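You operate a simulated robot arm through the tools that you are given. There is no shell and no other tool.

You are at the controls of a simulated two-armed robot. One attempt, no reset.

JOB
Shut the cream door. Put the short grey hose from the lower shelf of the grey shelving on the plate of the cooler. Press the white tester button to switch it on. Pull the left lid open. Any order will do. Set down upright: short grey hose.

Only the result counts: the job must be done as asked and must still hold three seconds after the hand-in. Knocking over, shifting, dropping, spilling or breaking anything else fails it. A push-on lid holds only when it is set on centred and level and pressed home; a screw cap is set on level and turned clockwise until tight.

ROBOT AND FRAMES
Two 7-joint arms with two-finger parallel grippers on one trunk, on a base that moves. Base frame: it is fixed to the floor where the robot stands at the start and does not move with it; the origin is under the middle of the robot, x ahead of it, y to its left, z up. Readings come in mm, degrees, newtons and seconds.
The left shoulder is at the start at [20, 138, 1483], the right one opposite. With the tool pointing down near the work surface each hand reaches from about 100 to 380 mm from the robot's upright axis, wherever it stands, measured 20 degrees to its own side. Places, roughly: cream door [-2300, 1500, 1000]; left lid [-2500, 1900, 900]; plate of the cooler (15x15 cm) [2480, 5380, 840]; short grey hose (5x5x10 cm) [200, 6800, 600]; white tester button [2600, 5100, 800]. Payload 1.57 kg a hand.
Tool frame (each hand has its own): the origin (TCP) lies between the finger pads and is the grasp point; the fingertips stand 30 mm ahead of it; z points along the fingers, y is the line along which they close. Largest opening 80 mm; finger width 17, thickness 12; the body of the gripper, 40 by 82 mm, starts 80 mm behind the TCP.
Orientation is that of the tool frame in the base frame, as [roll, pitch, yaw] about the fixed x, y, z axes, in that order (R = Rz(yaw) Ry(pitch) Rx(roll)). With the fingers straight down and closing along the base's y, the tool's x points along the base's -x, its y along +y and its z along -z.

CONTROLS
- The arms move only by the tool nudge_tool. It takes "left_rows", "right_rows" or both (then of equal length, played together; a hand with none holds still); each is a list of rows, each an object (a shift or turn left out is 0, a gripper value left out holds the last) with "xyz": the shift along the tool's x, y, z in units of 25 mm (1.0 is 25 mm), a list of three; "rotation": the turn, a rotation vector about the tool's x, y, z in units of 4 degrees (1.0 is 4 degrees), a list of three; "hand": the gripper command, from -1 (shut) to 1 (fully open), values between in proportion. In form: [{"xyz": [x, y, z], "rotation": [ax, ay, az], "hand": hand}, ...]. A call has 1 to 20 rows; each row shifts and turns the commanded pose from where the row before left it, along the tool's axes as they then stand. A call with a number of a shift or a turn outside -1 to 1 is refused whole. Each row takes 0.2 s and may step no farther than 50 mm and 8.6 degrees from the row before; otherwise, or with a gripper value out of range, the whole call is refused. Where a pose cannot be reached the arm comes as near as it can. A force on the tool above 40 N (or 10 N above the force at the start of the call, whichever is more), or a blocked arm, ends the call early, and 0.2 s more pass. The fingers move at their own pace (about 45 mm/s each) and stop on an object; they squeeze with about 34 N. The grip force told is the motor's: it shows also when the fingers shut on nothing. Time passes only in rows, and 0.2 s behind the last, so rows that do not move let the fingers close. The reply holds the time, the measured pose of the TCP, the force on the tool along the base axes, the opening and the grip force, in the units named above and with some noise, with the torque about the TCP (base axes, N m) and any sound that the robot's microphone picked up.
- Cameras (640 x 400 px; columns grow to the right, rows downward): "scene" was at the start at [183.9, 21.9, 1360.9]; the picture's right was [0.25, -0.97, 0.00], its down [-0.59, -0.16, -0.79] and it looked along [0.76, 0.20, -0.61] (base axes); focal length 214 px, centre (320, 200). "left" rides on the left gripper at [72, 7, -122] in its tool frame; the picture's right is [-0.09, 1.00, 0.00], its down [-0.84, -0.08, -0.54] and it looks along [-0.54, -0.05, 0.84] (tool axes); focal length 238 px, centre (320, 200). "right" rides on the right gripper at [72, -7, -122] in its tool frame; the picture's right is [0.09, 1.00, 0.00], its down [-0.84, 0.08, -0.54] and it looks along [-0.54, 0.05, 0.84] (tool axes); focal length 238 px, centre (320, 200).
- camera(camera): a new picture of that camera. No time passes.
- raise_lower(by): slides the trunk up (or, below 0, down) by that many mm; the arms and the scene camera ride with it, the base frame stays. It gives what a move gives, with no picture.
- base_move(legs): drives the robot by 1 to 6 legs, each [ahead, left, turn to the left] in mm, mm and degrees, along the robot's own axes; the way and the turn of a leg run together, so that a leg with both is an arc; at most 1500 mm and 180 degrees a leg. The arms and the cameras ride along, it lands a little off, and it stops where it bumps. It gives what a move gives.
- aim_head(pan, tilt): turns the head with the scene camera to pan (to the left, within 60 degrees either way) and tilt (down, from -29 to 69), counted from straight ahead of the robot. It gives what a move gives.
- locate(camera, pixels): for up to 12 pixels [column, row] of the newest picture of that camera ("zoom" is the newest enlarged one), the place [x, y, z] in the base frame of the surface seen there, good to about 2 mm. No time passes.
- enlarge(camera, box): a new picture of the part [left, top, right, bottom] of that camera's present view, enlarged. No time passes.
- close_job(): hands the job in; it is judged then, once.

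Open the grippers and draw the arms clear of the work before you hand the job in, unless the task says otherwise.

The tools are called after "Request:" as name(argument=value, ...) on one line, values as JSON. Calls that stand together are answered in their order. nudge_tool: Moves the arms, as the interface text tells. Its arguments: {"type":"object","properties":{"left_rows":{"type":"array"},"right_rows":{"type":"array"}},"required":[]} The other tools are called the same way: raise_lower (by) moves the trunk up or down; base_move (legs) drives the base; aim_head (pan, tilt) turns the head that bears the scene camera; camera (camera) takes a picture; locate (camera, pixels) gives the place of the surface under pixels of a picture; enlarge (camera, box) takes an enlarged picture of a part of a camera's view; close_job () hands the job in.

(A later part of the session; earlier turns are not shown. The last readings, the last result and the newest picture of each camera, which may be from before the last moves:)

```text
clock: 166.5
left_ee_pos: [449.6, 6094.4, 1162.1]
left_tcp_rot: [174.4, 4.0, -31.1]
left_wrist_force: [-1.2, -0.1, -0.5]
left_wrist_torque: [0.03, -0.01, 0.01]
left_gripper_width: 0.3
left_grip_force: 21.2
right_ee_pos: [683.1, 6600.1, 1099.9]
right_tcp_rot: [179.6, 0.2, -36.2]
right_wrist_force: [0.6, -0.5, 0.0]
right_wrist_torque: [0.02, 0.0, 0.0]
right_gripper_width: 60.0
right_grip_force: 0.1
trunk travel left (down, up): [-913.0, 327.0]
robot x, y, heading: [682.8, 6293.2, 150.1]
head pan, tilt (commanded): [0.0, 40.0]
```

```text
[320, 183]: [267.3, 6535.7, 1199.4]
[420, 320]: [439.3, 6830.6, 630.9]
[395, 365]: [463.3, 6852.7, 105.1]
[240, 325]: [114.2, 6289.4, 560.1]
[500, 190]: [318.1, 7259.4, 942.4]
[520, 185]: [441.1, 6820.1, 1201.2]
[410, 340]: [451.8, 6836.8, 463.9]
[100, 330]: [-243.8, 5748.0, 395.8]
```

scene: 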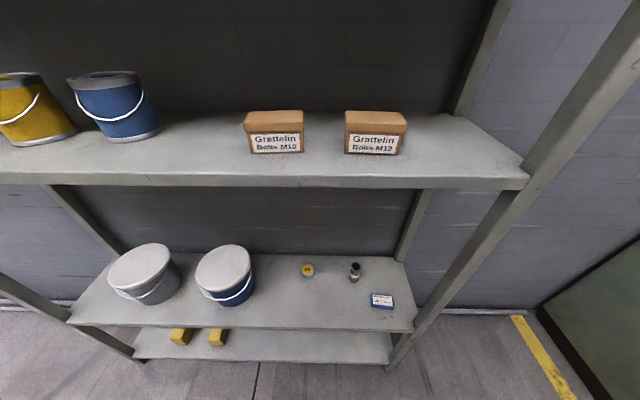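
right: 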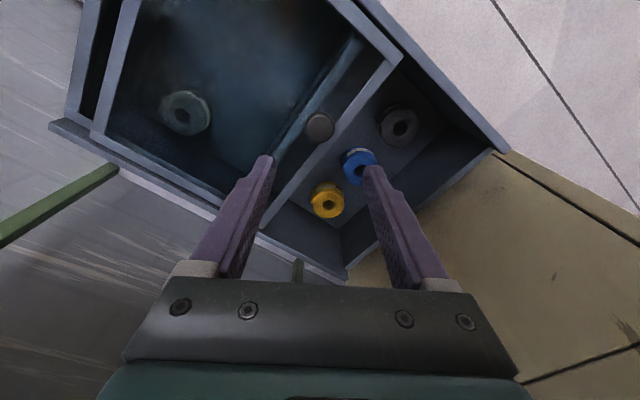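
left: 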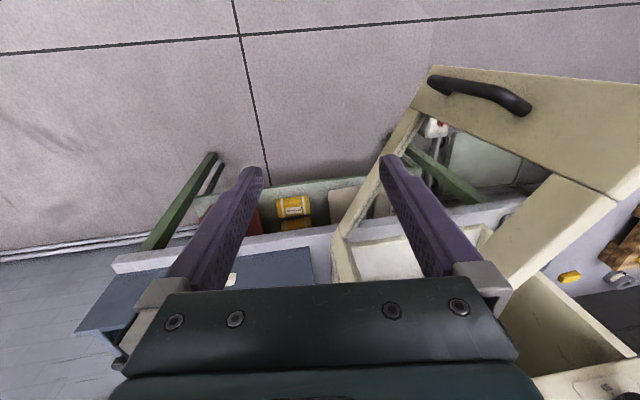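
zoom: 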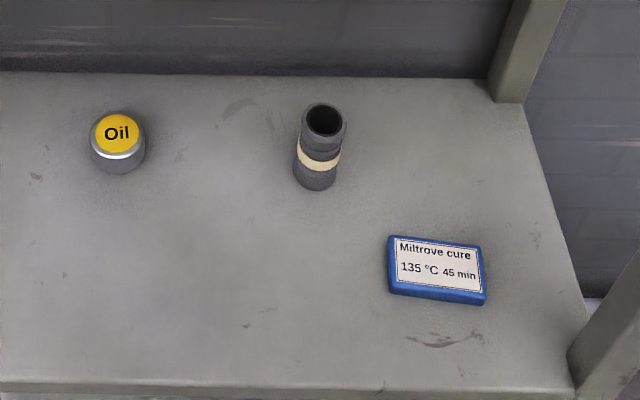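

The hose centre is about [170, 6753], top z 655, with a blue packet ~70 mm to its right and low (z 578). I bring the right hand forward-left, tilting it 44 deg forward and opening it fully.

Request:
nudge_tool(right_rows=[{"xyz": [-0.59, 0.39, -0.165], "rotation": [0, 0, -0.7], "hand": 1}, {"xyz": [-0.59, 0.39, -0.165], "rotation": [0, 0, -0.65]}, {"xyz": [-0.59, 0.39, -0.165], "rotation": [0, -1, 0]}, {"xyz": [-0.6, 0.39, -0.124], "rotation": [0, -1, 0]}, {"xyz": [-0.607, 0.39, -0.081], "rotation": [0, -1, 0]}, {"xyz": [-0.611, 0.39, -0.038], "rotation": [0, -1, 0]}, {"xyz": [-0.61, 0.39, 0.004], "rotation": [0, -1, 0]}, {"xyz": [-0.61, 0.39, 0.047], "rotation": [0, -1, 0]}, {"xyz": [-0.606, 0.39, 0.089], "rotation": [0, -1, 0]}, {"xyz": [-0.598, 0.39, 0.131], "rotation": [0, -1, 0]}, {"xyz": [-0.587, 0.39, 0.173], "rotation": [0, -1, 0]}, {"xyz": [-0.574, 0.39, 0.214], "rotation": [0, -1, 0]}, {"xyz": [-0.558, 0.39, 0.253], "rotation": [0, -1, 0]}, {"xyz": [-0.539, 0.39, 0.291]}])

```text
clock: 169.5
left_ee_pos: [450.8, 6095.0, 1162.7]
left_tcp_rot: [174.3, 3.9, -31.0]
left_wrist_force: [-0.3, -0.3, 0.2]
left_wrist_torque: [-0.01, 0.02, 0.03]
left_gripper_width: 0.0
left_grip_force: 21.5
right_ee_pos: [435.7, 6589.1, 1159.4]
right_tcp_rot: [179.4, 44.3, -31.0]
right_wrist_force: [0.0, -0.6, 0.0]
right_wrist_torque: [-0.01, 0.02, -0.02]
right_gripper_width: 80.3
right_grip_force: 0.0
trunk travel left (down, up): [-913.0, 327.0]
robot x, y, heading: [683.4, 6295.9, 149.9]
head pan, tilt (commanded): [0.0, 40.0]
```

The hand is at the wanted tilt (44 deg), 361 mm ahead and 129 mm right. I lower the trunk 538 mm to bring it to hose height, still in front of the shelf.

Request:
raise_lower(by=-538)

Request:
aim_head(pan=-15, tilt=25)

Request:
camera(camera="scene")

Request:
camera(camera="right")

```text
refused: -538 is not a number from -400 to 400
```

```text
clock: 170.2
left_ee_pos: [450.4, 6095.3, 1161.6]
left_tcp_rot: [174.4, 3.9, -31.1]
left_wrist_force: [-0.6, 0.4, -0.5]
left_wrist_torque: [-0.03, -0.02, -0.01]
left_gripper_width: 0.0
left_grip_force: 20.5
right_ee_pos: [436.5, 6588.5, 1159.3]
right_tcp_rot: [179.4, 44.2, -31.2]
right_wrist_force: [-0.4, -0.2, -1.0]
right_wrist_torque: [0.0, 0.01, 0.01]
right_gripper_width: 80.1
right_grip_force: 0.0
trunk travel left (down, up): [-913.0, 327.0]
robot x, y, heading: [684.6, 6296.4, 149.9]
head pan, tilt (commanded): [-15.0, 25.0]
```

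```text
taken
```

scene: 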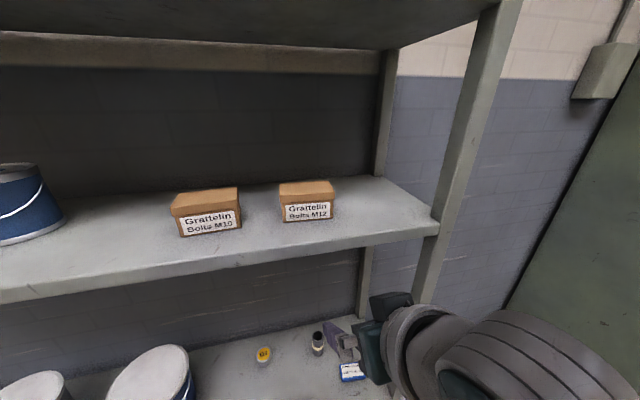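

```text
taken
```

right: 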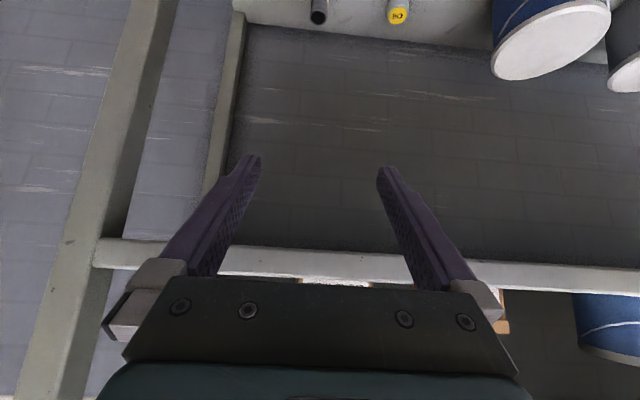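

Trunk steps are limited to 400 mm, and the hand is ~95 mm in front of the shelf edges. I lower in two steps.

Request:
raise_lower(by=-400)

Request:
raise_lower(by=-138)

Request:
camera(camera="scene")

Request:
camera(camera="right")

```text
clock: 174.1
left_ee_pos: [450.5, 6094.2, 760.4]
left_tcp_rot: [174.4, 3.9, -31.0]
left_wrist_force: [0.7, -1.1, 0.8]
left_wrist_torque: [0.02, 0.03, 0.02]
left_gripper_width: 0.0
left_grip_force: 20.9
right_ee_pos: [435.1, 6588.8, 758.1]
right_tcp_rot: [179.4, 44.2, -31.1]
right_wrist_force: [0.1, -0.9, -0.4]
right_wrist_torque: [-0.04, 0.02, 0.01]
right_gripper_width: 80.0
right_grip_force: 0.0
trunk travel left (down, up): [-513.0, 727.0]
robot x, y, heading: [684.2, 6292.8, 149.9]
head pan, tilt (commanded): [-15.0, 25.0]
```

```text
clock: 175.7
left_ee_pos: [450.0, 6094.4, 624.3]
left_tcp_rot: [174.4, 3.9, -31.0]
left_wrist_force: [-0.8, 0.6, 0.1]
left_wrist_torque: [-0.01, 0.01, 0.01]
left_gripper_width: 0.1
left_grip_force: 21.6
right_ee_pos: [436.3, 6589.3, 620.7]
right_tcp_rot: [179.5, 44.2, -31.2]
right_wrist_force: [-0.4, -0.4, -0.2]
right_wrist_torque: [-0.01, 0.02, -0.03]
right_gripper_width: 79.7
right_grip_force: 0.1
trunk travel left (down, up): [-375.0, 865.0]
robot x, y, heading: [683.3, 6293.6, 149.7]
head pan, tilt (commanded): [-15.0, 25.0]
```

```text
taken
```

scene: 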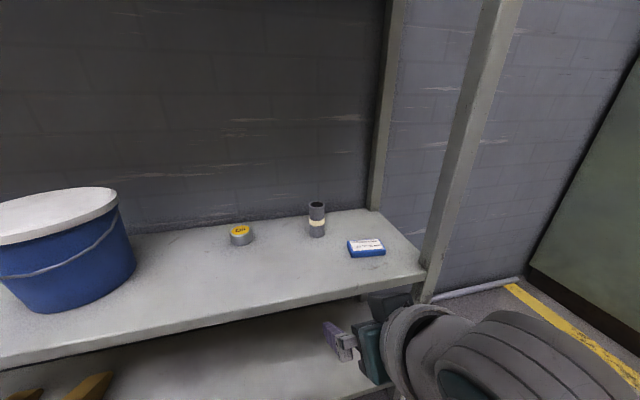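

```text
taken
```

right: 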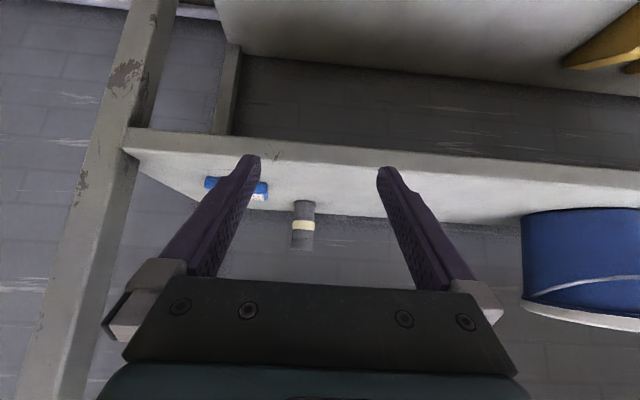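

Now at z 621 in front of the shelf, with the hose at (317,218) in view. I enlarge to measure the hose's axis precisely.

Request:
enlarge(camera="scene", box=[270, 180, 400, 270])

Request:
locate(camera="zoom", pixels=[[233, 105], [200, 150], [230, 150], [262, 150], [230, 240], [204, 200], [260, 200], [230, 280], [395, 350], [395, 320], [232, 125], [385, 300]])

```text
4.44 times, centred on (335, 225) of scene
```

zoom: 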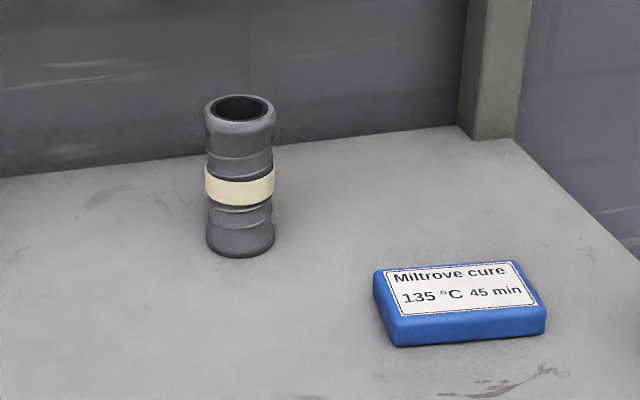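

```text
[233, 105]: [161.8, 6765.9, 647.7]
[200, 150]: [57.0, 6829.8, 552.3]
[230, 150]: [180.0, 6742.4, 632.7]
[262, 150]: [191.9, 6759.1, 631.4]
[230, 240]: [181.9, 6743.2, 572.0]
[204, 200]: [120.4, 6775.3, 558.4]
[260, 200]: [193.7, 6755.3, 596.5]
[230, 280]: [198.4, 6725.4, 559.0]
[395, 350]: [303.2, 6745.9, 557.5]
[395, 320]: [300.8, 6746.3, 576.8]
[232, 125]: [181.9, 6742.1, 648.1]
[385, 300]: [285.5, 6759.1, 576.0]
```

The hose axis is about [171, 6759.5], radius ~21, z 559-648; the hand needs 315 mm forward and 8 mm right. I drive the base 235 mm forward first.

Request:
base_move(legs=[[235, 0, 0]])

Request:
camera(camera="right")

Request:
aim_head(pan=-20, tilt=40)

Request:
camera(camera="scene")

```text
clock: 177.6
left_ee_pos: [253.6, 6204.2, 625.0]
left_tcp_rot: [174.2, 3.6, -31.5]
left_wrist_force: [-0.2, 0.6, 0.9]
left_wrist_torque: [0.01, -0.02, -0.03]
left_gripper_width: 0.1
left_grip_force: 21.1
right_ee_pos: [244.3, 6696.7, 617.0]
right_tcp_rot: [179.1, 43.8, -31.8]
right_wrist_force: [0.2, 0.0, -1.0]
right_wrist_torque: [-0.05, -0.03, -0.01]
right_gripper_width: 80.3
right_grip_force: 0.1
trunk travel left (down, up): [-375.0, 865.0]
robot x, y, heading: [482.8, 6408.7, 149.3]
head pan, tilt (commanded): [-15.0, 25.0]
stopped in leg 1: the robot was blocked; the commanded pose is now the measured one
```

```text
taken
```

right: 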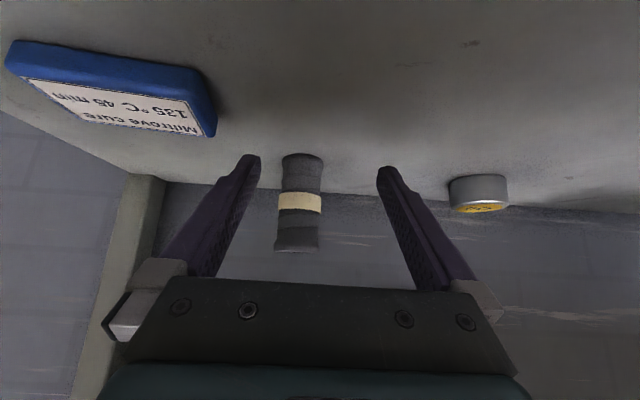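

```text
clock: 178.4
left_ee_pos: [255.9, 6203.8, 625.0]
left_tcp_rot: [174.2, 3.3, -31.5]
left_wrist_force: [0.4, -0.8, 0.4]
left_wrist_torque: [-0.01, 0.0, -0.02]
left_gripper_width: 0.0
left_grip_force: 21.1
right_ee_pos: [246.4, 6696.4, 616.5]
right_tcp_rot: [179.3, 43.5, -31.8]
right_wrist_force: [0.0, 0.2, 0.4]
right_wrist_torque: [0.01, 0.01, 0.01]
right_gripper_width: 80.1
right_grip_force: 0.1
trunk travel left (down, up): [-375.0, 865.0]
robot x, y, heading: [482.8, 6411.8, 149.2]
head pan, tilt (commanded): [-20.0, 40.0]
```

```text
taken
```

scene: 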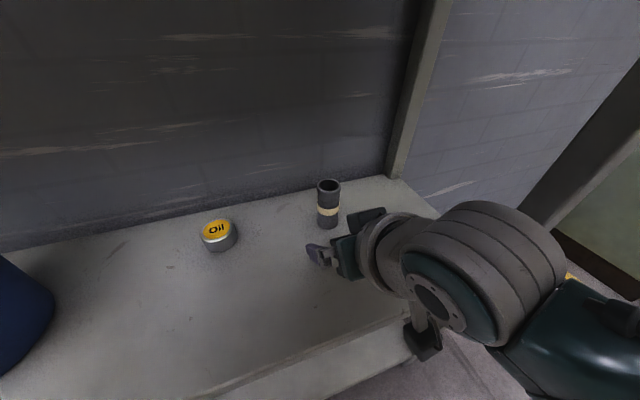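

The base stopped a few mm early as something bumped. I check what touches: perhaps the hand camera's housing at (423,340) or another link at the shelf's edge.

Request:
locate(camera="scene", pixels=[[423, 345], [415, 315], [430, 330], [400, 315], [330, 360], [345, 250], [320, 250], [435, 300], [480, 240], [540, 330], [405, 345], [328, 188]])

Request:
enlarge(camera="scene", box=[290, 170, 470, 380])

```text
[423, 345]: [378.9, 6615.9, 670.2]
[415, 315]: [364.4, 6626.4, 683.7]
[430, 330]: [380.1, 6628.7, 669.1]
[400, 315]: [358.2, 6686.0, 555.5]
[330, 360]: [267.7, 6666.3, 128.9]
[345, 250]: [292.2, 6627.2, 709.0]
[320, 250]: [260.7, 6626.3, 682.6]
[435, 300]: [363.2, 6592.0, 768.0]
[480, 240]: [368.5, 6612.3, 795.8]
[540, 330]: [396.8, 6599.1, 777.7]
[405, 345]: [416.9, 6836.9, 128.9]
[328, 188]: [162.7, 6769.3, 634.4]
```

```text
1.90 times, centred on (380, 275) of scene
```

zoom: 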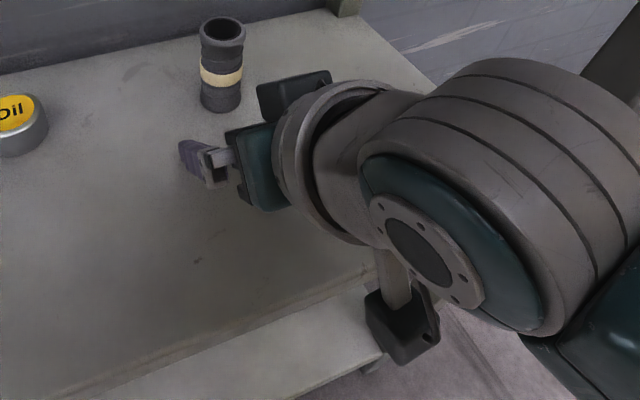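

Nothing on the shelf is touched (camera housing at z 670 vs shelf 560); likely the base met the low shelf. The hose is now 97 mm ahead and 14 mm right of the hand; I shift right and advance halfway.

Request:
nudge_tool(right_rows=[{"xyz": [0, -0.28, 0]}, {"xyz": [0, -0.28, 0]}, {"xyz": [-0.56, 0, 0.53]}, {"xyz": [-0.56, 0, 0.53]}])

Request:
camera(camera="right")

Request:
enlarge(camera="scene", box=[290, 160, 450, 280])

```text
clock: 179.4
left_ee_pos: [257.0, 6203.4, 623.5]
left_tcp_rot: [174.3, 3.2, -31.4]
left_wrist_force: [1.2, -0.2, 0.1]
left_wrist_torque: [-0.02, 0.04, 0.02]
left_gripper_width: 0.2
left_grip_force: 21.2
right_ee_pos: [220.9, 6728.9, 615.6]
right_tcp_rot: [179.3, 43.6, -31.6]
right_wrist_force: [-1.0, 0.0, -0.5]
right_wrist_torque: [-0.01, 0.0, 0.01]
right_gripper_width: 80.1
right_grip_force: 0.0
trunk travel left (down, up): [-375.0, 865.0]
robot x, y, heading: [483.6, 6407.1, 149.8]
head pan, tilt (commanded): [-20.0, 40.0]
```

```text
taken
```

right: 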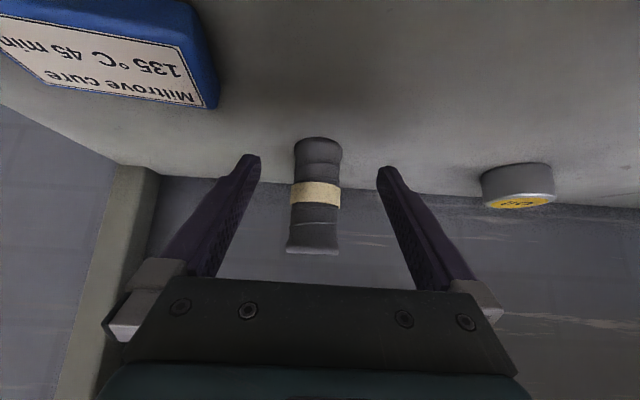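

```text
3.33 times, centred on (370, 220) of scene
```

zoom: 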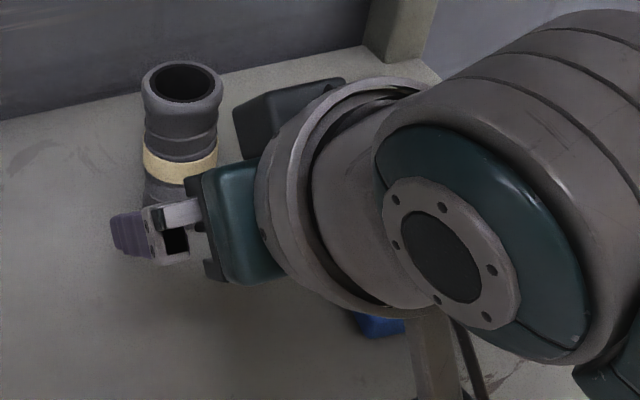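

The hose is centred in the hand view at column 317, and 58 mm remain. I advance that distance.

Request:
nudge_tool(right_rows=[{"xyz": [-0.565, 0, 0.538]}, {"xyz": [-0.565, 0, 0.538]}, {"xyz": [-0.565, 0, 0.538]}, {}])

Request:
camera(camera="right")

Request:
enlarge(camera="scene", box=[290, 160, 450, 280])

```text
clock: 180.4
left_ee_pos: [255.9, 6203.3, 623.6]
left_tcp_rot: [174.3, 3.3, -31.4]
left_wrist_force: [0.2, 0.4, -0.6]
left_wrist_torque: [-0.03, 0.03, -0.01]
left_gripper_width: 0.0
left_grip_force: 20.9
right_ee_pos: [172.6, 6759.3, 616.2]
right_tcp_rot: [179.1, 43.7, -31.8]
right_wrist_force: [0.0, 0.4, -0.1]
right_wrist_torque: [0.0, 0.01, -0.02]
right_gripper_width: 79.6
right_grip_force: 0.1
trunk travel left (down, up): [-375.0, 865.0]
robot x, y, heading: [478.6, 6409.3, 149.5]
head pan, tilt (commanded): [-20.0, 40.0]
```

```text
taken
```

right: 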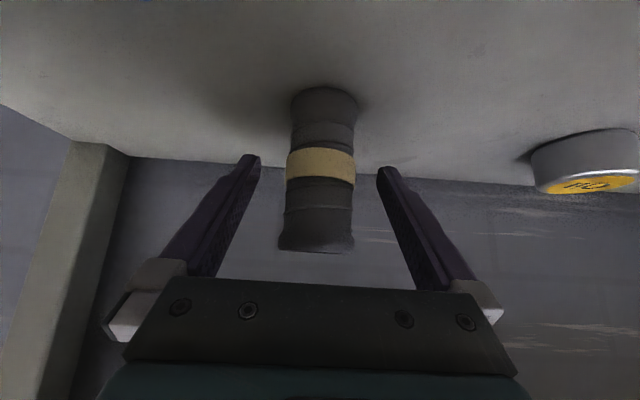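

```text
3.33 times, centred on (370, 220) of scene
```

zoom: 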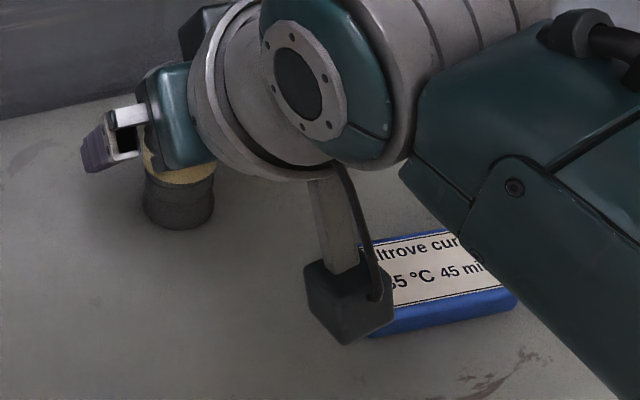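

The TCP is at the hose axis with the fingers straddling it. I close the fingers.

Request:
nudge_tool(right_rows=[{"hand": -1}, {"hand": -1}, {"hand": -1}, {"hand": -1}, {"hand": -1}])

Request:
camera(camera="right")

```text
clock: 181.6
left_ee_pos: [256.8, 6203.0, 623.8]
left_tcp_rot: [174.2, 3.2, -31.5]
left_wrist_force: [-1.2, -0.8, 1.1]
left_wrist_torque: [0.02, 0.01, -0.05]
left_gripper_width: 0.0
left_grip_force: 21.7
right_ee_pos: [172.4, 6759.7, 615.6]
right_tcp_rot: [179.1, 43.7, -31.7]
right_wrist_force: [1.3, 2.1, 1.4]
right_wrist_torque: [0.03, -0.08, 0.0]
right_gripper_width: 44.7
right_grip_force: 34.7
trunk travel left (down, up): [-375.0, 865.0]
robot x, y, heading: [476.8, 6414.4, 149.3]
head pan, tilt (commanded): [-20.0, 40.0]
```

```text
taken
```

right: 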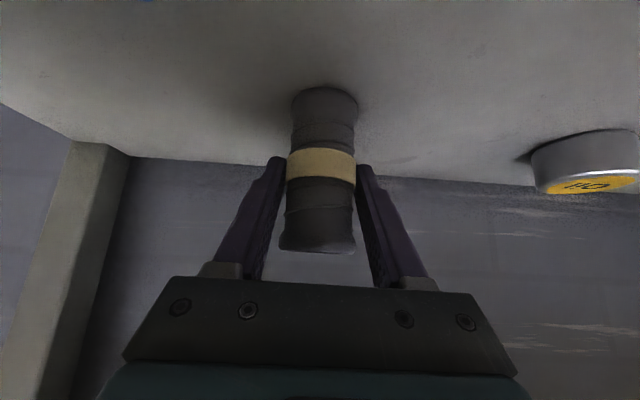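

Gripped at 44.7 mm with the hose bottom ~57 mm below the TCP. I lift with the trunk by 80 mm and check the hold.

Request:
raise_lower(by=80)

Request:
camera(camera="right")

Request:
camera(camera="scene")

```text
clock: 183.0
left_ee_pos: [252.2, 6202.7, 661.3]
left_tcp_rot: [174.3, 3.5, -31.4]
left_wrist_force: [-1.2, -0.6, -0.2]
left_wrist_torque: [-0.02, -0.03, -0.02]
left_gripper_width: 0.0
left_grip_force: 21.3
right_ee_pos: [165.3, 6757.7, 656.8]
right_tcp_rot: [179.3, 43.6, -31.5]
right_wrist_force: [-0.3, -0.9, -1.7]
right_wrist_torque: [0.03, 0.01, 0.03]
right_gripper_width: 44.7
right_grip_force: 33.5
trunk travel left (down, up): [-413.0, 827.0]
robot x, y, heading: [475.2, 6402.3, 149.3]
head pan, tilt (commanded): [-20.0, 40.0]
stopped: the arm was blocked; the commanded pose is now the measured one
```

```text
taken
```

right: 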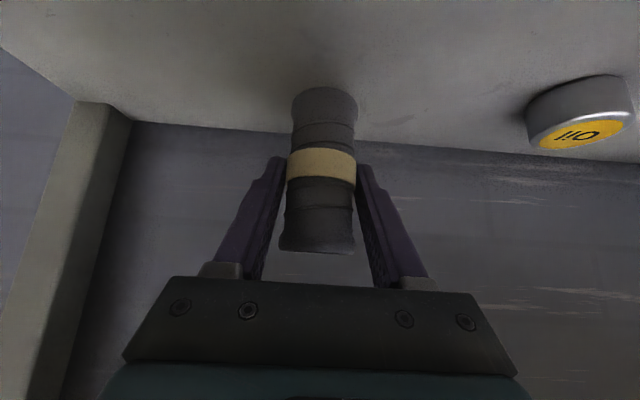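

```text
taken
```

scene: 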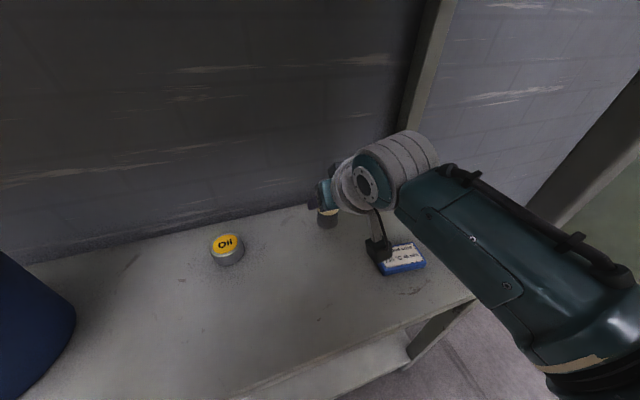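

The lift stopped after ~40 mm: "arm blocked", though the hose hangs free in the grip. I look to the left and up to find what's touching.

Request:
aim_head(pan=50, tilt=20)

Request:
camera(camera="scene")

Request:
aim_head(pan=0, tilt=-29)

Request:
camera(camera="scene")

```text
clock: 184.4
left_ee_pos: [251.0, 6202.1, 663.2]
left_tcp_rot: [174.4, 3.3, -31.4]
left_wrist_force: [0.3, -0.5, 0.3]
left_wrist_torque: [0.0, 0.03, 0.02]
left_gripper_width: 0.0
left_grip_force: 21.1
right_ee_pos: [165.6, 6757.6, 654.6]
right_tcp_rot: [179.2, 43.7, -31.5]
right_wrist_force: [-0.8, -0.1, -0.7]
right_wrist_torque: [-0.01, 0.0, -0.01]
right_gripper_width: 44.6
right_grip_force: 34.3
trunk travel left (down, up): [-413.0, 827.0]
robot x, y, heading: [478.3, 6408.7, 149.3]
head pan, tilt (commanded): [50.0, 20.0]
```

```text
taken
```

scene: 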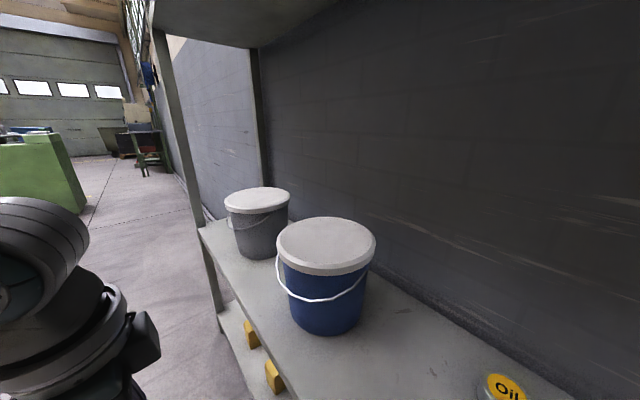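

```text
clock: 185.6
left_ee_pos: [251.2, 6202.6, 661.9]
left_tcp_rot: [174.3, 3.5, -31.4]
left_wrist_force: [0.6, -0.5, 0.4]
left_wrist_torque: [-0.02, -0.02, 0.02]
left_gripper_width: 0.3
left_grip_force: 21.2
right_ee_pos: [166.0, 6757.4, 654.3]
right_tcp_rot: [179.3, 43.8, -31.4]
right_wrist_force: [-0.2, 0.3, -0.9]
right_wrist_torque: [0.0, -0.03, -0.04]
right_gripper_width: 44.6
right_grip_force: 34.3
trunk travel left (down, up): [-413.0, 827.0]
robot x, y, heading: [478.9, 6402.0, 149.4]
head pan, tilt (commanded): [0.0, -28.6]
```

```text
taken
```

scene: 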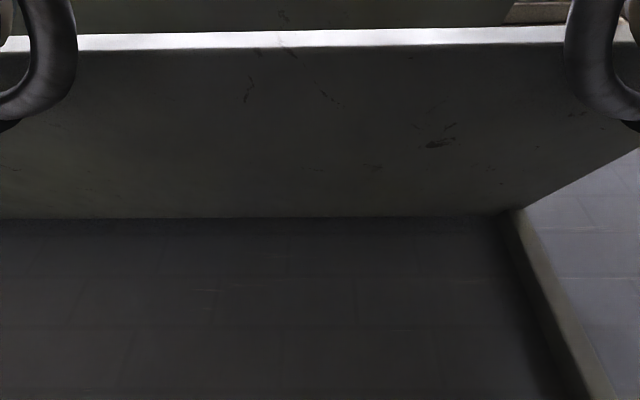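

Looking up, robot parts at (40,60) and (600,60) reach the upper shelf's front edge, so the torso top is what touches. I locate them to confirm.

Request:
locate(camera="scene", pixels=[[45, 60], [60, 20], [590, 60], [580, 20], [320, 45], [320, 40], [320, 100], [20, 100], [620, 100], [10, 30], [630, 40]])

```text
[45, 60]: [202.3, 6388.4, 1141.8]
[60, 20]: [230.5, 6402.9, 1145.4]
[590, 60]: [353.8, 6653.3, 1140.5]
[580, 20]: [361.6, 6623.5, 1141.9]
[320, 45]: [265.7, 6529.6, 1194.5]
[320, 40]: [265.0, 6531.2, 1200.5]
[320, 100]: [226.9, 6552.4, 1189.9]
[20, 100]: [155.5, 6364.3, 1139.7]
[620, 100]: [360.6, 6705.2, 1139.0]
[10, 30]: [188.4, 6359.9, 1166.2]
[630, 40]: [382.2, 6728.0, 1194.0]
```

The elbows' tubes (z~1140-1190, u≈-3130) sit just under the upper shelf's edge. The hose bottom is at ~600, clear of all; I ease down 12 mm and back the base straight out.

Request:
raise_lower(by=-12)

Request:
base_move(legs=[[-350, 0, 0]])

Request:
aim_head(pan=-15, tilt=30)

Request:
camera(camera="scene")

Request:
camera(camera="right")

```text
clock: 186.2
left_ee_pos: [248.0, 6200.9, 651.1]
left_tcp_rot: [174.3, 3.6, -31.5]
left_wrist_force: [0.0, -0.1, 0.1]
left_wrist_torque: [0.0, -0.01, 0.02]
left_gripper_width: 0.1
left_grip_force: 21.4
right_ee_pos: [161.0, 6756.6, 645.1]
right_tcp_rot: [179.1, 43.9, -31.8]
right_wrist_force: [0.3, -0.1, -1.6]
right_wrist_torque: [0.01, 0.0, 0.03]
right_gripper_width: 44.4
right_grip_force: 33.8
trunk travel left (down, up): [-401.0, 839.0]
robot x, y, heading: [480.3, 6406.0, 149.4]
head pan, tilt (commanded): [0.0, -28.6]
```

```text
clock: 188.4
left_ee_pos: [544.7, 6030.6, 648.7]
left_tcp_rot: [174.4, 4.0, -31.5]
left_wrist_force: [0.1, 0.3, 0.8]
left_wrist_torque: [0.03, 0.01, 0.01]
left_gripper_width: 0.1
left_grip_force: 21.1
right_ee_pos: [459.1, 6586.7, 648.1]
right_tcp_rot: [179.5, 44.2, -31.6]
right_wrist_force: [0.3, 0.2, -1.4]
right_wrist_torque: [-0.02, 0.0, -0.02]
right_gripper_width: 44.7
right_grip_force: 34.1
trunk travel left (down, up): [-401.0, 839.0]
robot x, y, heading: [777.7, 6230.2, 149.4]
head pan, tilt (commanded): [0.0, -28.6]
```

```text
clock: 189.7
left_ee_pos: [544.6, 6032.2, 650.0]
left_tcp_rot: [174.4, 4.1, -31.5]
left_wrist_force: [0.5, -0.1, 0.3]
left_wrist_torque: [-0.01, 0.02, 0.01]
left_gripper_width: 0.3
left_grip_force: 21.5
right_ee_pos: [458.6, 6587.0, 646.3]
right_tcp_rot: [179.4, 44.3, -31.6]
right_wrist_force: [-1.2, -0.9, -1.1]
right_wrist_torque: [0.03, -0.03, -0.05]
right_gripper_width: 44.7
right_grip_force: 34.1
trunk travel left (down, up): [-401.0, 839.0]
robot x, y, heading: [775.2, 6230.7, 149.6]
head pan, tilt (commanded): [-15.0, 30.0]
```

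```text
taken
```

scene: 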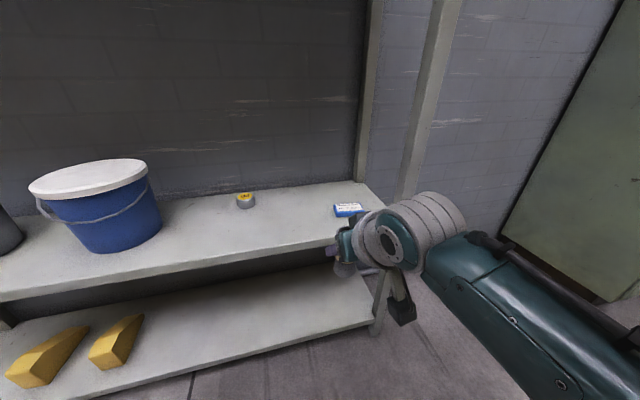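

```text
taken
```

right: 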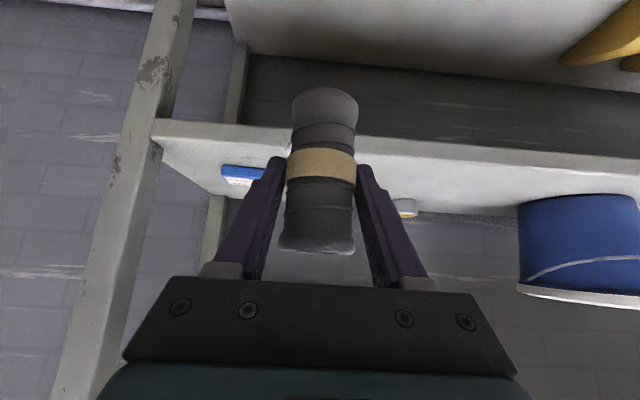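

The hose is out and upright in the grip, and the other shelf items stand undisturbed. I raise the trunk, turn to face the table's direction and look at the way.

Request:
raise_lower(by=300)

Request:
base_move(legs=[[-150, 0, 0], [0, 0, -90]])

Request:
aim_head(pan=-45, tilt=20)

Request:
camera(camera="scene")

```text
clock: 192.7
left_ee_pos: [544.1, 6030.3, 948.9]
left_tcp_rot: [174.4, 4.0, -31.5]
left_wrist_force: [0.0, 0.3, -0.4]
left_wrist_torque: [0.02, -0.01, -0.02]
left_gripper_width: 0.0
left_grip_force: 21.2
right_ee_pos: [459.0, 6586.8, 947.5]
right_tcp_rot: [179.4, 44.3, -31.6]
right_wrist_force: [-0.2, 0.1, -1.4]
right_wrist_torque: [-0.02, 0.01, 0.0]
right_gripper_width: 44.4
right_grip_force: 33.8
trunk travel left (down, up): [-701.0, 539.0]
robot x, y, heading: [778.3, 6226.4, 149.4]
head pan, tilt (commanded): [-15.0, 30.0]
```

```text
clock: 198.0
left_ee_pos: [716.5, 6389.5, 950.8]
left_tcp_rot: [174.4, 4.1, -122.4]
left_wrist_force: [-0.4, -0.4, 0.5]
left_wrist_torque: [-0.01, 0.03, 0.0]
left_gripper_width: 0.0
left_grip_force: 21.1
right_ee_pos: [1273.4, 6465.5, 948.8]
right_tcp_rot: [179.4, 44.1, -122.5]
right_wrist_force: [0.5, 0.6, -0.6]
right_wrist_torque: [0.0, 0.02, -0.01]
right_gripper_width: 44.3
right_grip_force: 34.1
trunk travel left (down, up): [-701.0, 539.0]
robot x, y, heading: [910.5, 6147.0, 58.4]
head pan, tilt (commanded): [-15.0, 30.0]
```

```text
clock: 198.9
left_ee_pos: [717.6, 6389.5, 950.8]
left_tcp_rot: [174.5, 4.0, -122.4]
left_wrist_force: [-0.4, 0.0, 0.0]
left_wrist_torque: [0.02, 0.03, -0.02]
left_gripper_width: 0.3
left_grip_force: 21.1
right_ee_pos: [1273.3, 6467.1, 947.4]
right_tcp_rot: [179.4, 44.1, -122.5]
right_wrist_force: [0.5, -0.4, -1.1]
right_wrist_torque: [0.02, -0.02, 0.01]
right_gripper_width: 44.4
right_grip_force: 34.2
trunk travel left (down, up): [-701.0, 539.0]
robot x, y, heading: [907.4, 6149.6, 58.7]
head pan, tilt (commanded): [-45.0, 20.0]
```

```text
taken
```

scene: 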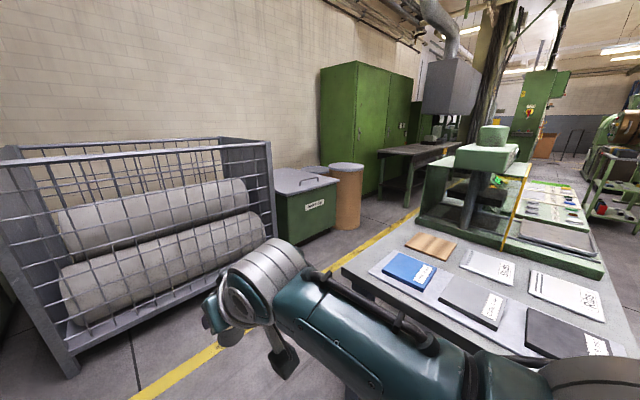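

The table lies just right of the robot. I back up along the aisle by 430 mm and then look along the table's front for a free way.

Request:
base_move(legs=[[-430, 0, 0]])

Request:
aim_head(pan=-60, tilt=30)

Request:
camera(camera="scene")

Request:
locate(camera="scene", pixels=[[320, 200], [500, 200], [600, 200], [450, 150], [600, 130], [500, 120], [300, 150], [250, 200], [400, 100], [550, 160], [620, 300], [350, 130]])

```text
clock: 201.6
left_ee_pos: [492.5, 6021.5, 951.3]
left_tcp_rot: [174.4, 3.9, -122.2]
left_wrist_force: [0.9, -0.2, -0.1]
left_wrist_torque: [0.02, -0.02, 0.02]
left_gripper_width: 0.0
left_grip_force: 21.4
right_ee_pos: [1049.8, 6100.6, 947.2]
right_tcp_rot: [179.4, 44.1, -122.4]
right_wrist_force: [0.0, -0.1, -1.1]
right_wrist_torque: [0.01, 0.01, 0.01]
right_gripper_width: 44.3
right_grip_force: 34.4
trunk travel left (down, up): [-701.0, 539.0]
robot x, y, heading: [687.4, 5788.1, 58.4]
head pan, tilt (commanded): [-45.0, 20.0]
```

```text
clock: 202.3
left_ee_pos: [493.2, 6021.0, 949.3]
left_tcp_rot: [174.4, 4.1, -122.3]
left_wrist_force: [1.0, -0.2, -0.6]
left_wrist_torque: [0.01, -0.04, 0.04]
left_gripper_width: 0.0
left_grip_force: 21.8
right_ee_pos: [1049.3, 6100.1, 947.3]
right_tcp_rot: [179.4, 44.2, -122.4]
right_wrist_force: [0.2, 0.7, -1.5]
right_wrist_torque: [0.01, 0.01, 0.0]
right_gripper_width: 44.1
right_grip_force: 34.0
trunk travel left (down, up): [-701.0, 539.0]
robot x, y, heading: [688.3, 5783.2, 58.5]
head pan, tilt (commanded): [-60.0, 30.0]
```

```text
taken
```

scene: 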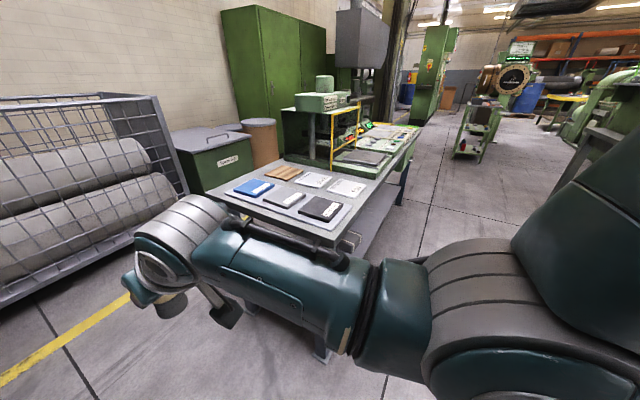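

```text
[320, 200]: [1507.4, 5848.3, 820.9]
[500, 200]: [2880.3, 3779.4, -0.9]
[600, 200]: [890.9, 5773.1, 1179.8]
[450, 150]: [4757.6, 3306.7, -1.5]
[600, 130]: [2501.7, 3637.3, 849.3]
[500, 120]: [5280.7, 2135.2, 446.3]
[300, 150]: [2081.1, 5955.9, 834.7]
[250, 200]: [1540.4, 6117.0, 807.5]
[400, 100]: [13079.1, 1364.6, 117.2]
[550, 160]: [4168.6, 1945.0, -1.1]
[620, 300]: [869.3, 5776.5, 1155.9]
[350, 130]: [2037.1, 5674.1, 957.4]
```

The floor along the table's front looks free. I locate the table's front edge and the consoles for the target stance.

Request:
locate(camera="scene", pixels=[[336, 240], [360, 212], [385, 175], [405, 150], [415, 135], [370, 155], [390, 140], [398, 130], [355, 165], [380, 128], [360, 130], [600, 250]])

Request:
enlarge(camera="scene", box=[290, 90, 440, 200])

```text
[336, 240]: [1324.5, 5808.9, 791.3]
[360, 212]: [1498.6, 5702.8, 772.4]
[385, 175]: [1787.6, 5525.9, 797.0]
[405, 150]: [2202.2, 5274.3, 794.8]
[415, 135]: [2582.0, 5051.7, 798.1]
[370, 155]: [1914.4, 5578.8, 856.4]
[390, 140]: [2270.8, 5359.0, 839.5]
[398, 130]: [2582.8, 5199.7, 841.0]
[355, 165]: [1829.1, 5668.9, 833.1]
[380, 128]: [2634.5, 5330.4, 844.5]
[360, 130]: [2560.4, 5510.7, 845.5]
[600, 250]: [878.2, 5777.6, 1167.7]
```

```text
3.64 times, centred on (365, 145) of scene
```

zoom: 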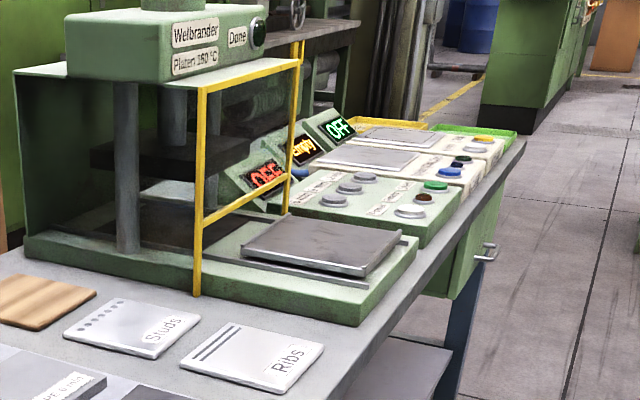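

The table's front edge is at v≈5658 with the consoles behind it; the press is tall, so the hand must pass in front of it. I back up another 230 mm and then drive right along the table.

Request:
base_move(legs=[[-230, 0, 0], [0, -800, 0], [0, -800, 0]])

Request:
aim_head(pan=0, tilt=30)

Request:
camera(camera="scene")

```text
clock: 211.8
left_ee_pos: [1735.9, 4983.5, 949.7]
left_tcp_rot: [174.4, 4.0, -122.1]
left_wrist_force: [-0.3, 0.1, -0.1]
left_wrist_torque: [0.0, 0.0, 0.0]
left_gripper_width: 0.0
left_grip_force: 21.3
right_ee_pos: [2290.9, 5064.0, 947.7]
right_tcp_rot: [179.3, 44.2, -122.1]
right_wrist_force: [-0.8, 1.3, -1.5]
right_wrist_torque: [0.02, 0.01, 0.0]
right_gripper_width: 44.1
right_grip_force: 33.6
trunk travel left (down, up): [-701.0, 539.0]
robot x, y, heading: [1928.3, 4749.3, 58.6]
head pan, tilt (commanded): [-60.0, 30.0]
```

```text
clock: 213.2
left_ee_pos: [1734.0, 4986.8, 951.3]
left_tcp_rot: [174.4, 4.0, -122.2]
left_wrist_force: [-0.5, 0.5, 0.5]
left_wrist_torque: [0.04, -0.03, 0.0]
left_gripper_width: 0.0
left_grip_force: 21.2
right_ee_pos: [2292.5, 5063.5, 947.3]
right_tcp_rot: [179.3, 44.2, -122.3]
right_wrist_force: [0.2, -0.6, -0.2]
right_wrist_torque: [-0.05, -0.01, -0.03]
right_gripper_width: 44.0
right_grip_force: 33.9
trunk travel left (down, up): [-701.0, 539.0]
robot x, y, heading: [1927.3, 4747.6, 58.6]
head pan, tilt (commanded): [0.0, 30.0]
```

```text
taken
```

scene: 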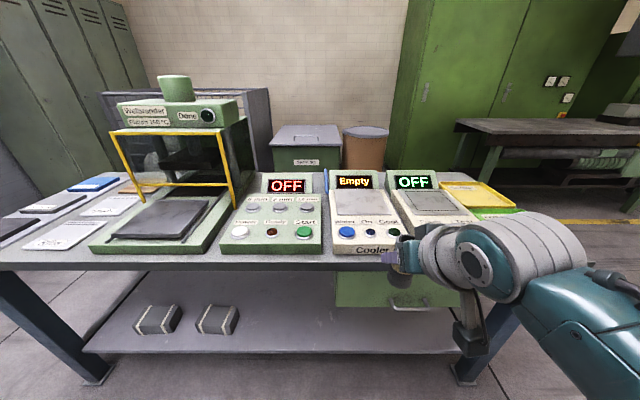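

The Cooler console (display 'Empty', plate at (360,203)) and the Tester (display 'OFF') are right ahead. I enlarge and locate the plate.

Request:
enlarge(camera="scene", box=[310, 160, 530, 270])

Request:
locate(camera="scene", pixels=[[360, 203], [338, 192], [380, 192], [386, 214], [337, 215], [353, 182], [360, 240], [345, 231], [380, 250], [430, 200], [415, 182], [425, 215]])

```text
2.91 times, centred on (420, 215) of scene
```

zoom: 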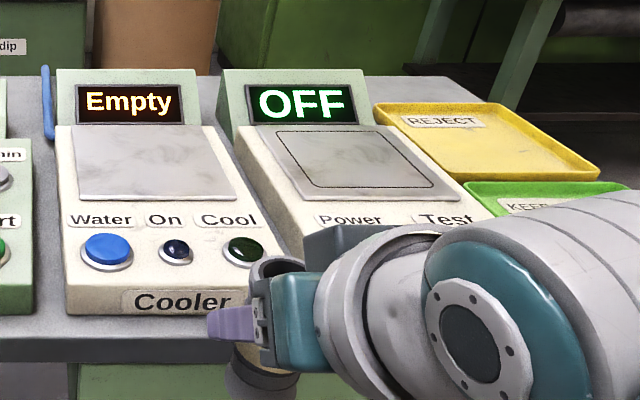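

```text
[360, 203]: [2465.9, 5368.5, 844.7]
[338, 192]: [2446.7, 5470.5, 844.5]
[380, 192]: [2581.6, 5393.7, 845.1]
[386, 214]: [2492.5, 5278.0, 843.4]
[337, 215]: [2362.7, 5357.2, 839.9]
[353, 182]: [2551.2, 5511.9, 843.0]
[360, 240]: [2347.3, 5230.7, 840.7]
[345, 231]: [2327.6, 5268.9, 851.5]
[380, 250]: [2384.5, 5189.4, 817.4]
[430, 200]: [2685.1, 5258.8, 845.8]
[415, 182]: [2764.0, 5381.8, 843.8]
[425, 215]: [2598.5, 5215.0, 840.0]
```

The plate surface is z~844.5. I locate its corners exactly in the zoom, along with button heights in front of it.

Request:
locate(camera="zoom", pixels=[[80, 130], [196, 130], [230, 194], [82, 194], [150, 162], [107, 240], [244, 245], [130, 100], [60, 210], [255, 210], [270, 200], [330, 160]])

```text
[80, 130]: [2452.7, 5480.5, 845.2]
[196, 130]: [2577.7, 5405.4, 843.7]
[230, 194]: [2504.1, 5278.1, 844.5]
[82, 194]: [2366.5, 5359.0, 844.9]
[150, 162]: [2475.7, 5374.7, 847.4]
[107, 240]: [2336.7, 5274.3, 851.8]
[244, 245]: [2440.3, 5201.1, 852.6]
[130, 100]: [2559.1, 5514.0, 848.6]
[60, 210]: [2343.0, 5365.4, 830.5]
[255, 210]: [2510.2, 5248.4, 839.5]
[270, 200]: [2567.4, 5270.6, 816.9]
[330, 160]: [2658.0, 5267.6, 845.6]
```

The plate centre is [2475, 5381], z 844.7, so the hose (bottom 57 mm below the TCP) goes down at TCP z≈902. The hand needs 366 mm forward and 15 mm left; I drive 340 mm forward first.

Request:
base_move(legs=[[340, 0, 0]])

Request:
camera(camera="right")

Request:
aim_head(pan=-20, tilt=45)

Request:
camera(camera="scene")

```text
clock: 215.4
left_ee_pos: [1915.4, 5280.2, 950.6]
left_tcp_rot: [174.3, 4.0, -122.5]
left_wrist_force: [-0.5, 0.2, -0.2]
left_wrist_torque: [-0.03, 0.03, 0.01]
left_gripper_width: 0.0
left_grip_force: 21.7
right_ee_pos: [2470.8, 5359.1, 947.0]
right_tcp_rot: [179.4, 44.2, -122.4]
right_wrist_force: [0.2, 0.2, -1.6]
right_wrist_torque: [0.03, -0.02, 0.0]
right_gripper_width: 44.0
right_grip_force: 34.6
trunk travel left (down, up): [-701.0, 539.0]
robot x, y, heading: [2112.2, 5040.7, 58.8]
head pan, tilt (commanded): [0.0, 30.0]
```

```text
taken
```

right: 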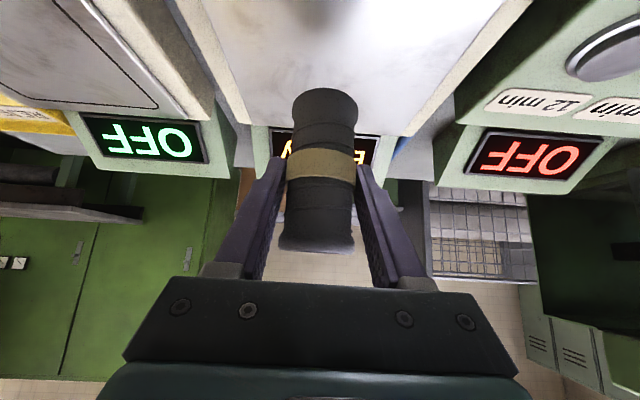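

```text
clock: 216.2
left_ee_pos: [1914.1, 5280.1, 950.2]
left_tcp_rot: [174.4, 4.0, -122.3]
left_wrist_force: [0.5, -0.2, 0.6]
left_wrist_torque: [0.0, 0.0, -0.01]
left_gripper_width: 0.0
left_grip_force: 21.4
right_ee_pos: [2471.2, 5358.3, 946.9]
right_tcp_rot: [179.3, 44.2, -122.4]
right_wrist_force: [-0.6, 0.7, -0.9]
right_wrist_torque: [0.0, 0.03, -0.02]
right_gripper_width: 43.9
right_grip_force: 33.8
trunk travel left (down, up): [-701.0, 539.0]
robot x, y, heading: [2109.3, 5041.2, 58.6]
head pan, tilt (commanded): [-20.0, 45.0]
```

```text
taken
```

scene: 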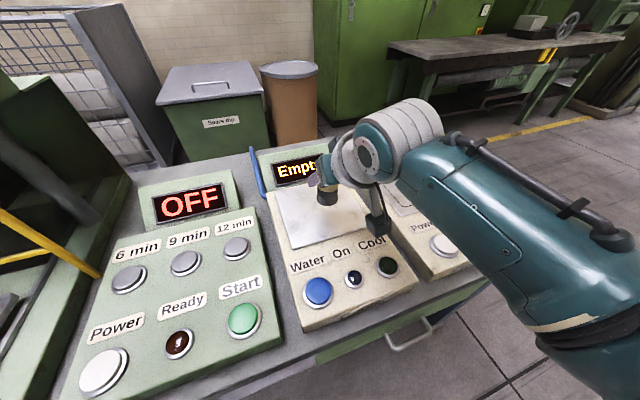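

The hand is almost above the plate: 21 mm forward and 9 mm left remain. I shift and lower to ~10 mm above the plate.

Request:
nudge_tool(right_rows=[{"xyz": [-0.3, 0.18, 0.29]}, {"xyz": [-0.3, 0.17, 0.29]}, {"xyz": [0.25, 0, 0.255]}, {"xyz": [0.25, 0, 0.255]}, {"xyz": [0.25, 0, 0.255]}, {"xyz": [0.2, 0, 0.205]}, {}])

Request:
enlarge(camera="scene", box=[230, 120, 430, 260])

Request:
camera(camera="right")

```text
clock: 217.8
left_ee_pos: [1915.5, 5280.8, 950.9]
left_tcp_rot: [174.4, 4.0, -122.4]
left_wrist_force: [-0.1, 0.5, -0.5]
left_wrist_torque: [-0.01, -0.01, -0.01]
left_gripper_width: 0.0
left_grip_force: 21.6
right_ee_pos: [2476.9, 5382.4, 912.7]
right_tcp_rot: [179.4, 44.2, -122.4]
right_wrist_force: [-0.6, -0.2, -0.8]
right_wrist_torque: [0.01, -0.01, 0.0]
right_gripper_width: 44.0
right_grip_force: 34.1
trunk travel left (down, up): [-701.0, 539.0]
robot x, y, heading: [2108.1, 5043.1, 59.0]
head pan, tilt (commanded): [-20.0, 45.0]
```

```text
2.86 times, centred on (330, 190) of scene
```

zoom: 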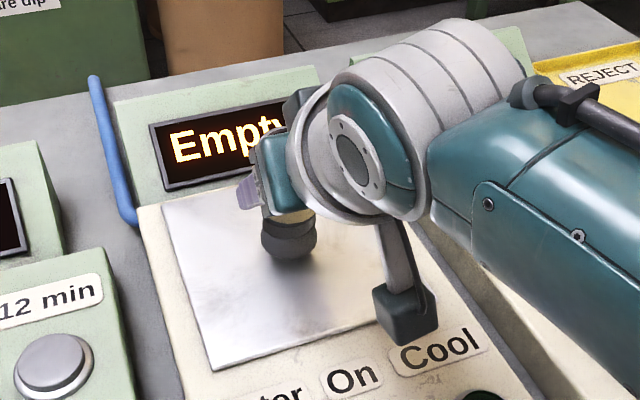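

```text
taken
```

right: 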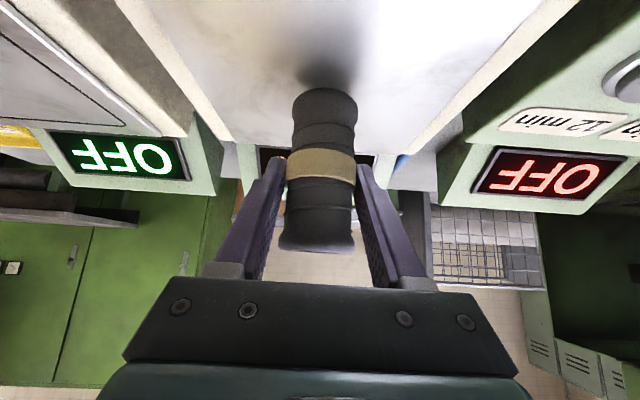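

The hose hovers ~10 mm above the plate's middle. I lower in 3 mm steps and watch the vertical force.

Request:
nudge_tool(right_rows=[{"xyz": [0.084, 0, 0.086]}, {"xyz": [0.084, 0, 0.086]}, {"xyz": [0.084, 0, 0.086]}, {}])

```text
clock: 218.8
left_ee_pos: [1914.9, 5282.1, 950.5]
left_tcp_rot: [174.4, 4.0, -122.3]
left_wrist_force: [-0.5, 0.0, -0.1]
left_wrist_torque: [-0.02, 0.02, 0.01]
left_gripper_width: 0.0
left_grip_force: 21.5
right_ee_pos: [2476.1, 5382.0, 904.7]
right_tcp_rot: [179.2, 44.1, -122.4]
right_wrist_force: [0.1, 0.0, -0.9]
right_wrist_torque: [-0.01, 0.0, -0.01]
right_gripper_width: 44.0
right_grip_force: 33.7
trunk travel left (down, up): [-701.0, 539.0]
robot x, y, heading: [2108.8, 5042.6, 58.5]
head pan, tilt (commanded): [-20.0, 45.0]
```

No contact yet at z 904.7. I lower by 1.5 mm steps further.

Request:
nudge_tool(right_rows=[{"xyz": [0.042, 0, 0.043]}, {}, {"xyz": [0.042, 0, 0.043]}, {}])

Request:
enlarge(camera="scene", box=[280, 160, 360, 220])

```text
clock: 219.8
left_ee_pos: [1914.0, 5281.4, 950.1]
left_tcp_rot: [174.4, 3.9, -122.4]
left_wrist_force: [0.1, -0.6, -0.1]
left_wrist_torque: [0.01, -0.02, 0.0]
left_gripper_width: 0.2
left_grip_force: 21.1
right_ee_pos: [2475.7, 5380.9, 902.0]
right_tcp_rot: [179.3, 44.1, -122.4]
right_wrist_force: [-2.3, -1.5, 4.6]
right_wrist_torque: [-0.23, 0.11, -0.04]
right_gripper_width: 43.9
right_grip_force: 34.2
trunk travel left (down, up): [-701.0, 539.0]
robot x, y, heading: [2107.7, 5046.6, 58.7]
head pan, tilt (commanded): [-20.0, 45.0]
```

```text
6.67 times, centred on (320, 190) of scene
```

zoom: 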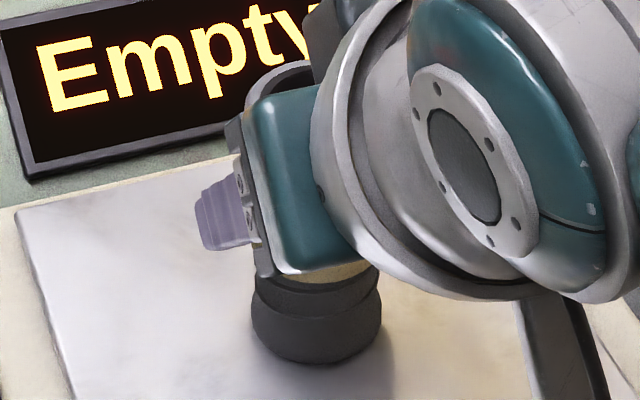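

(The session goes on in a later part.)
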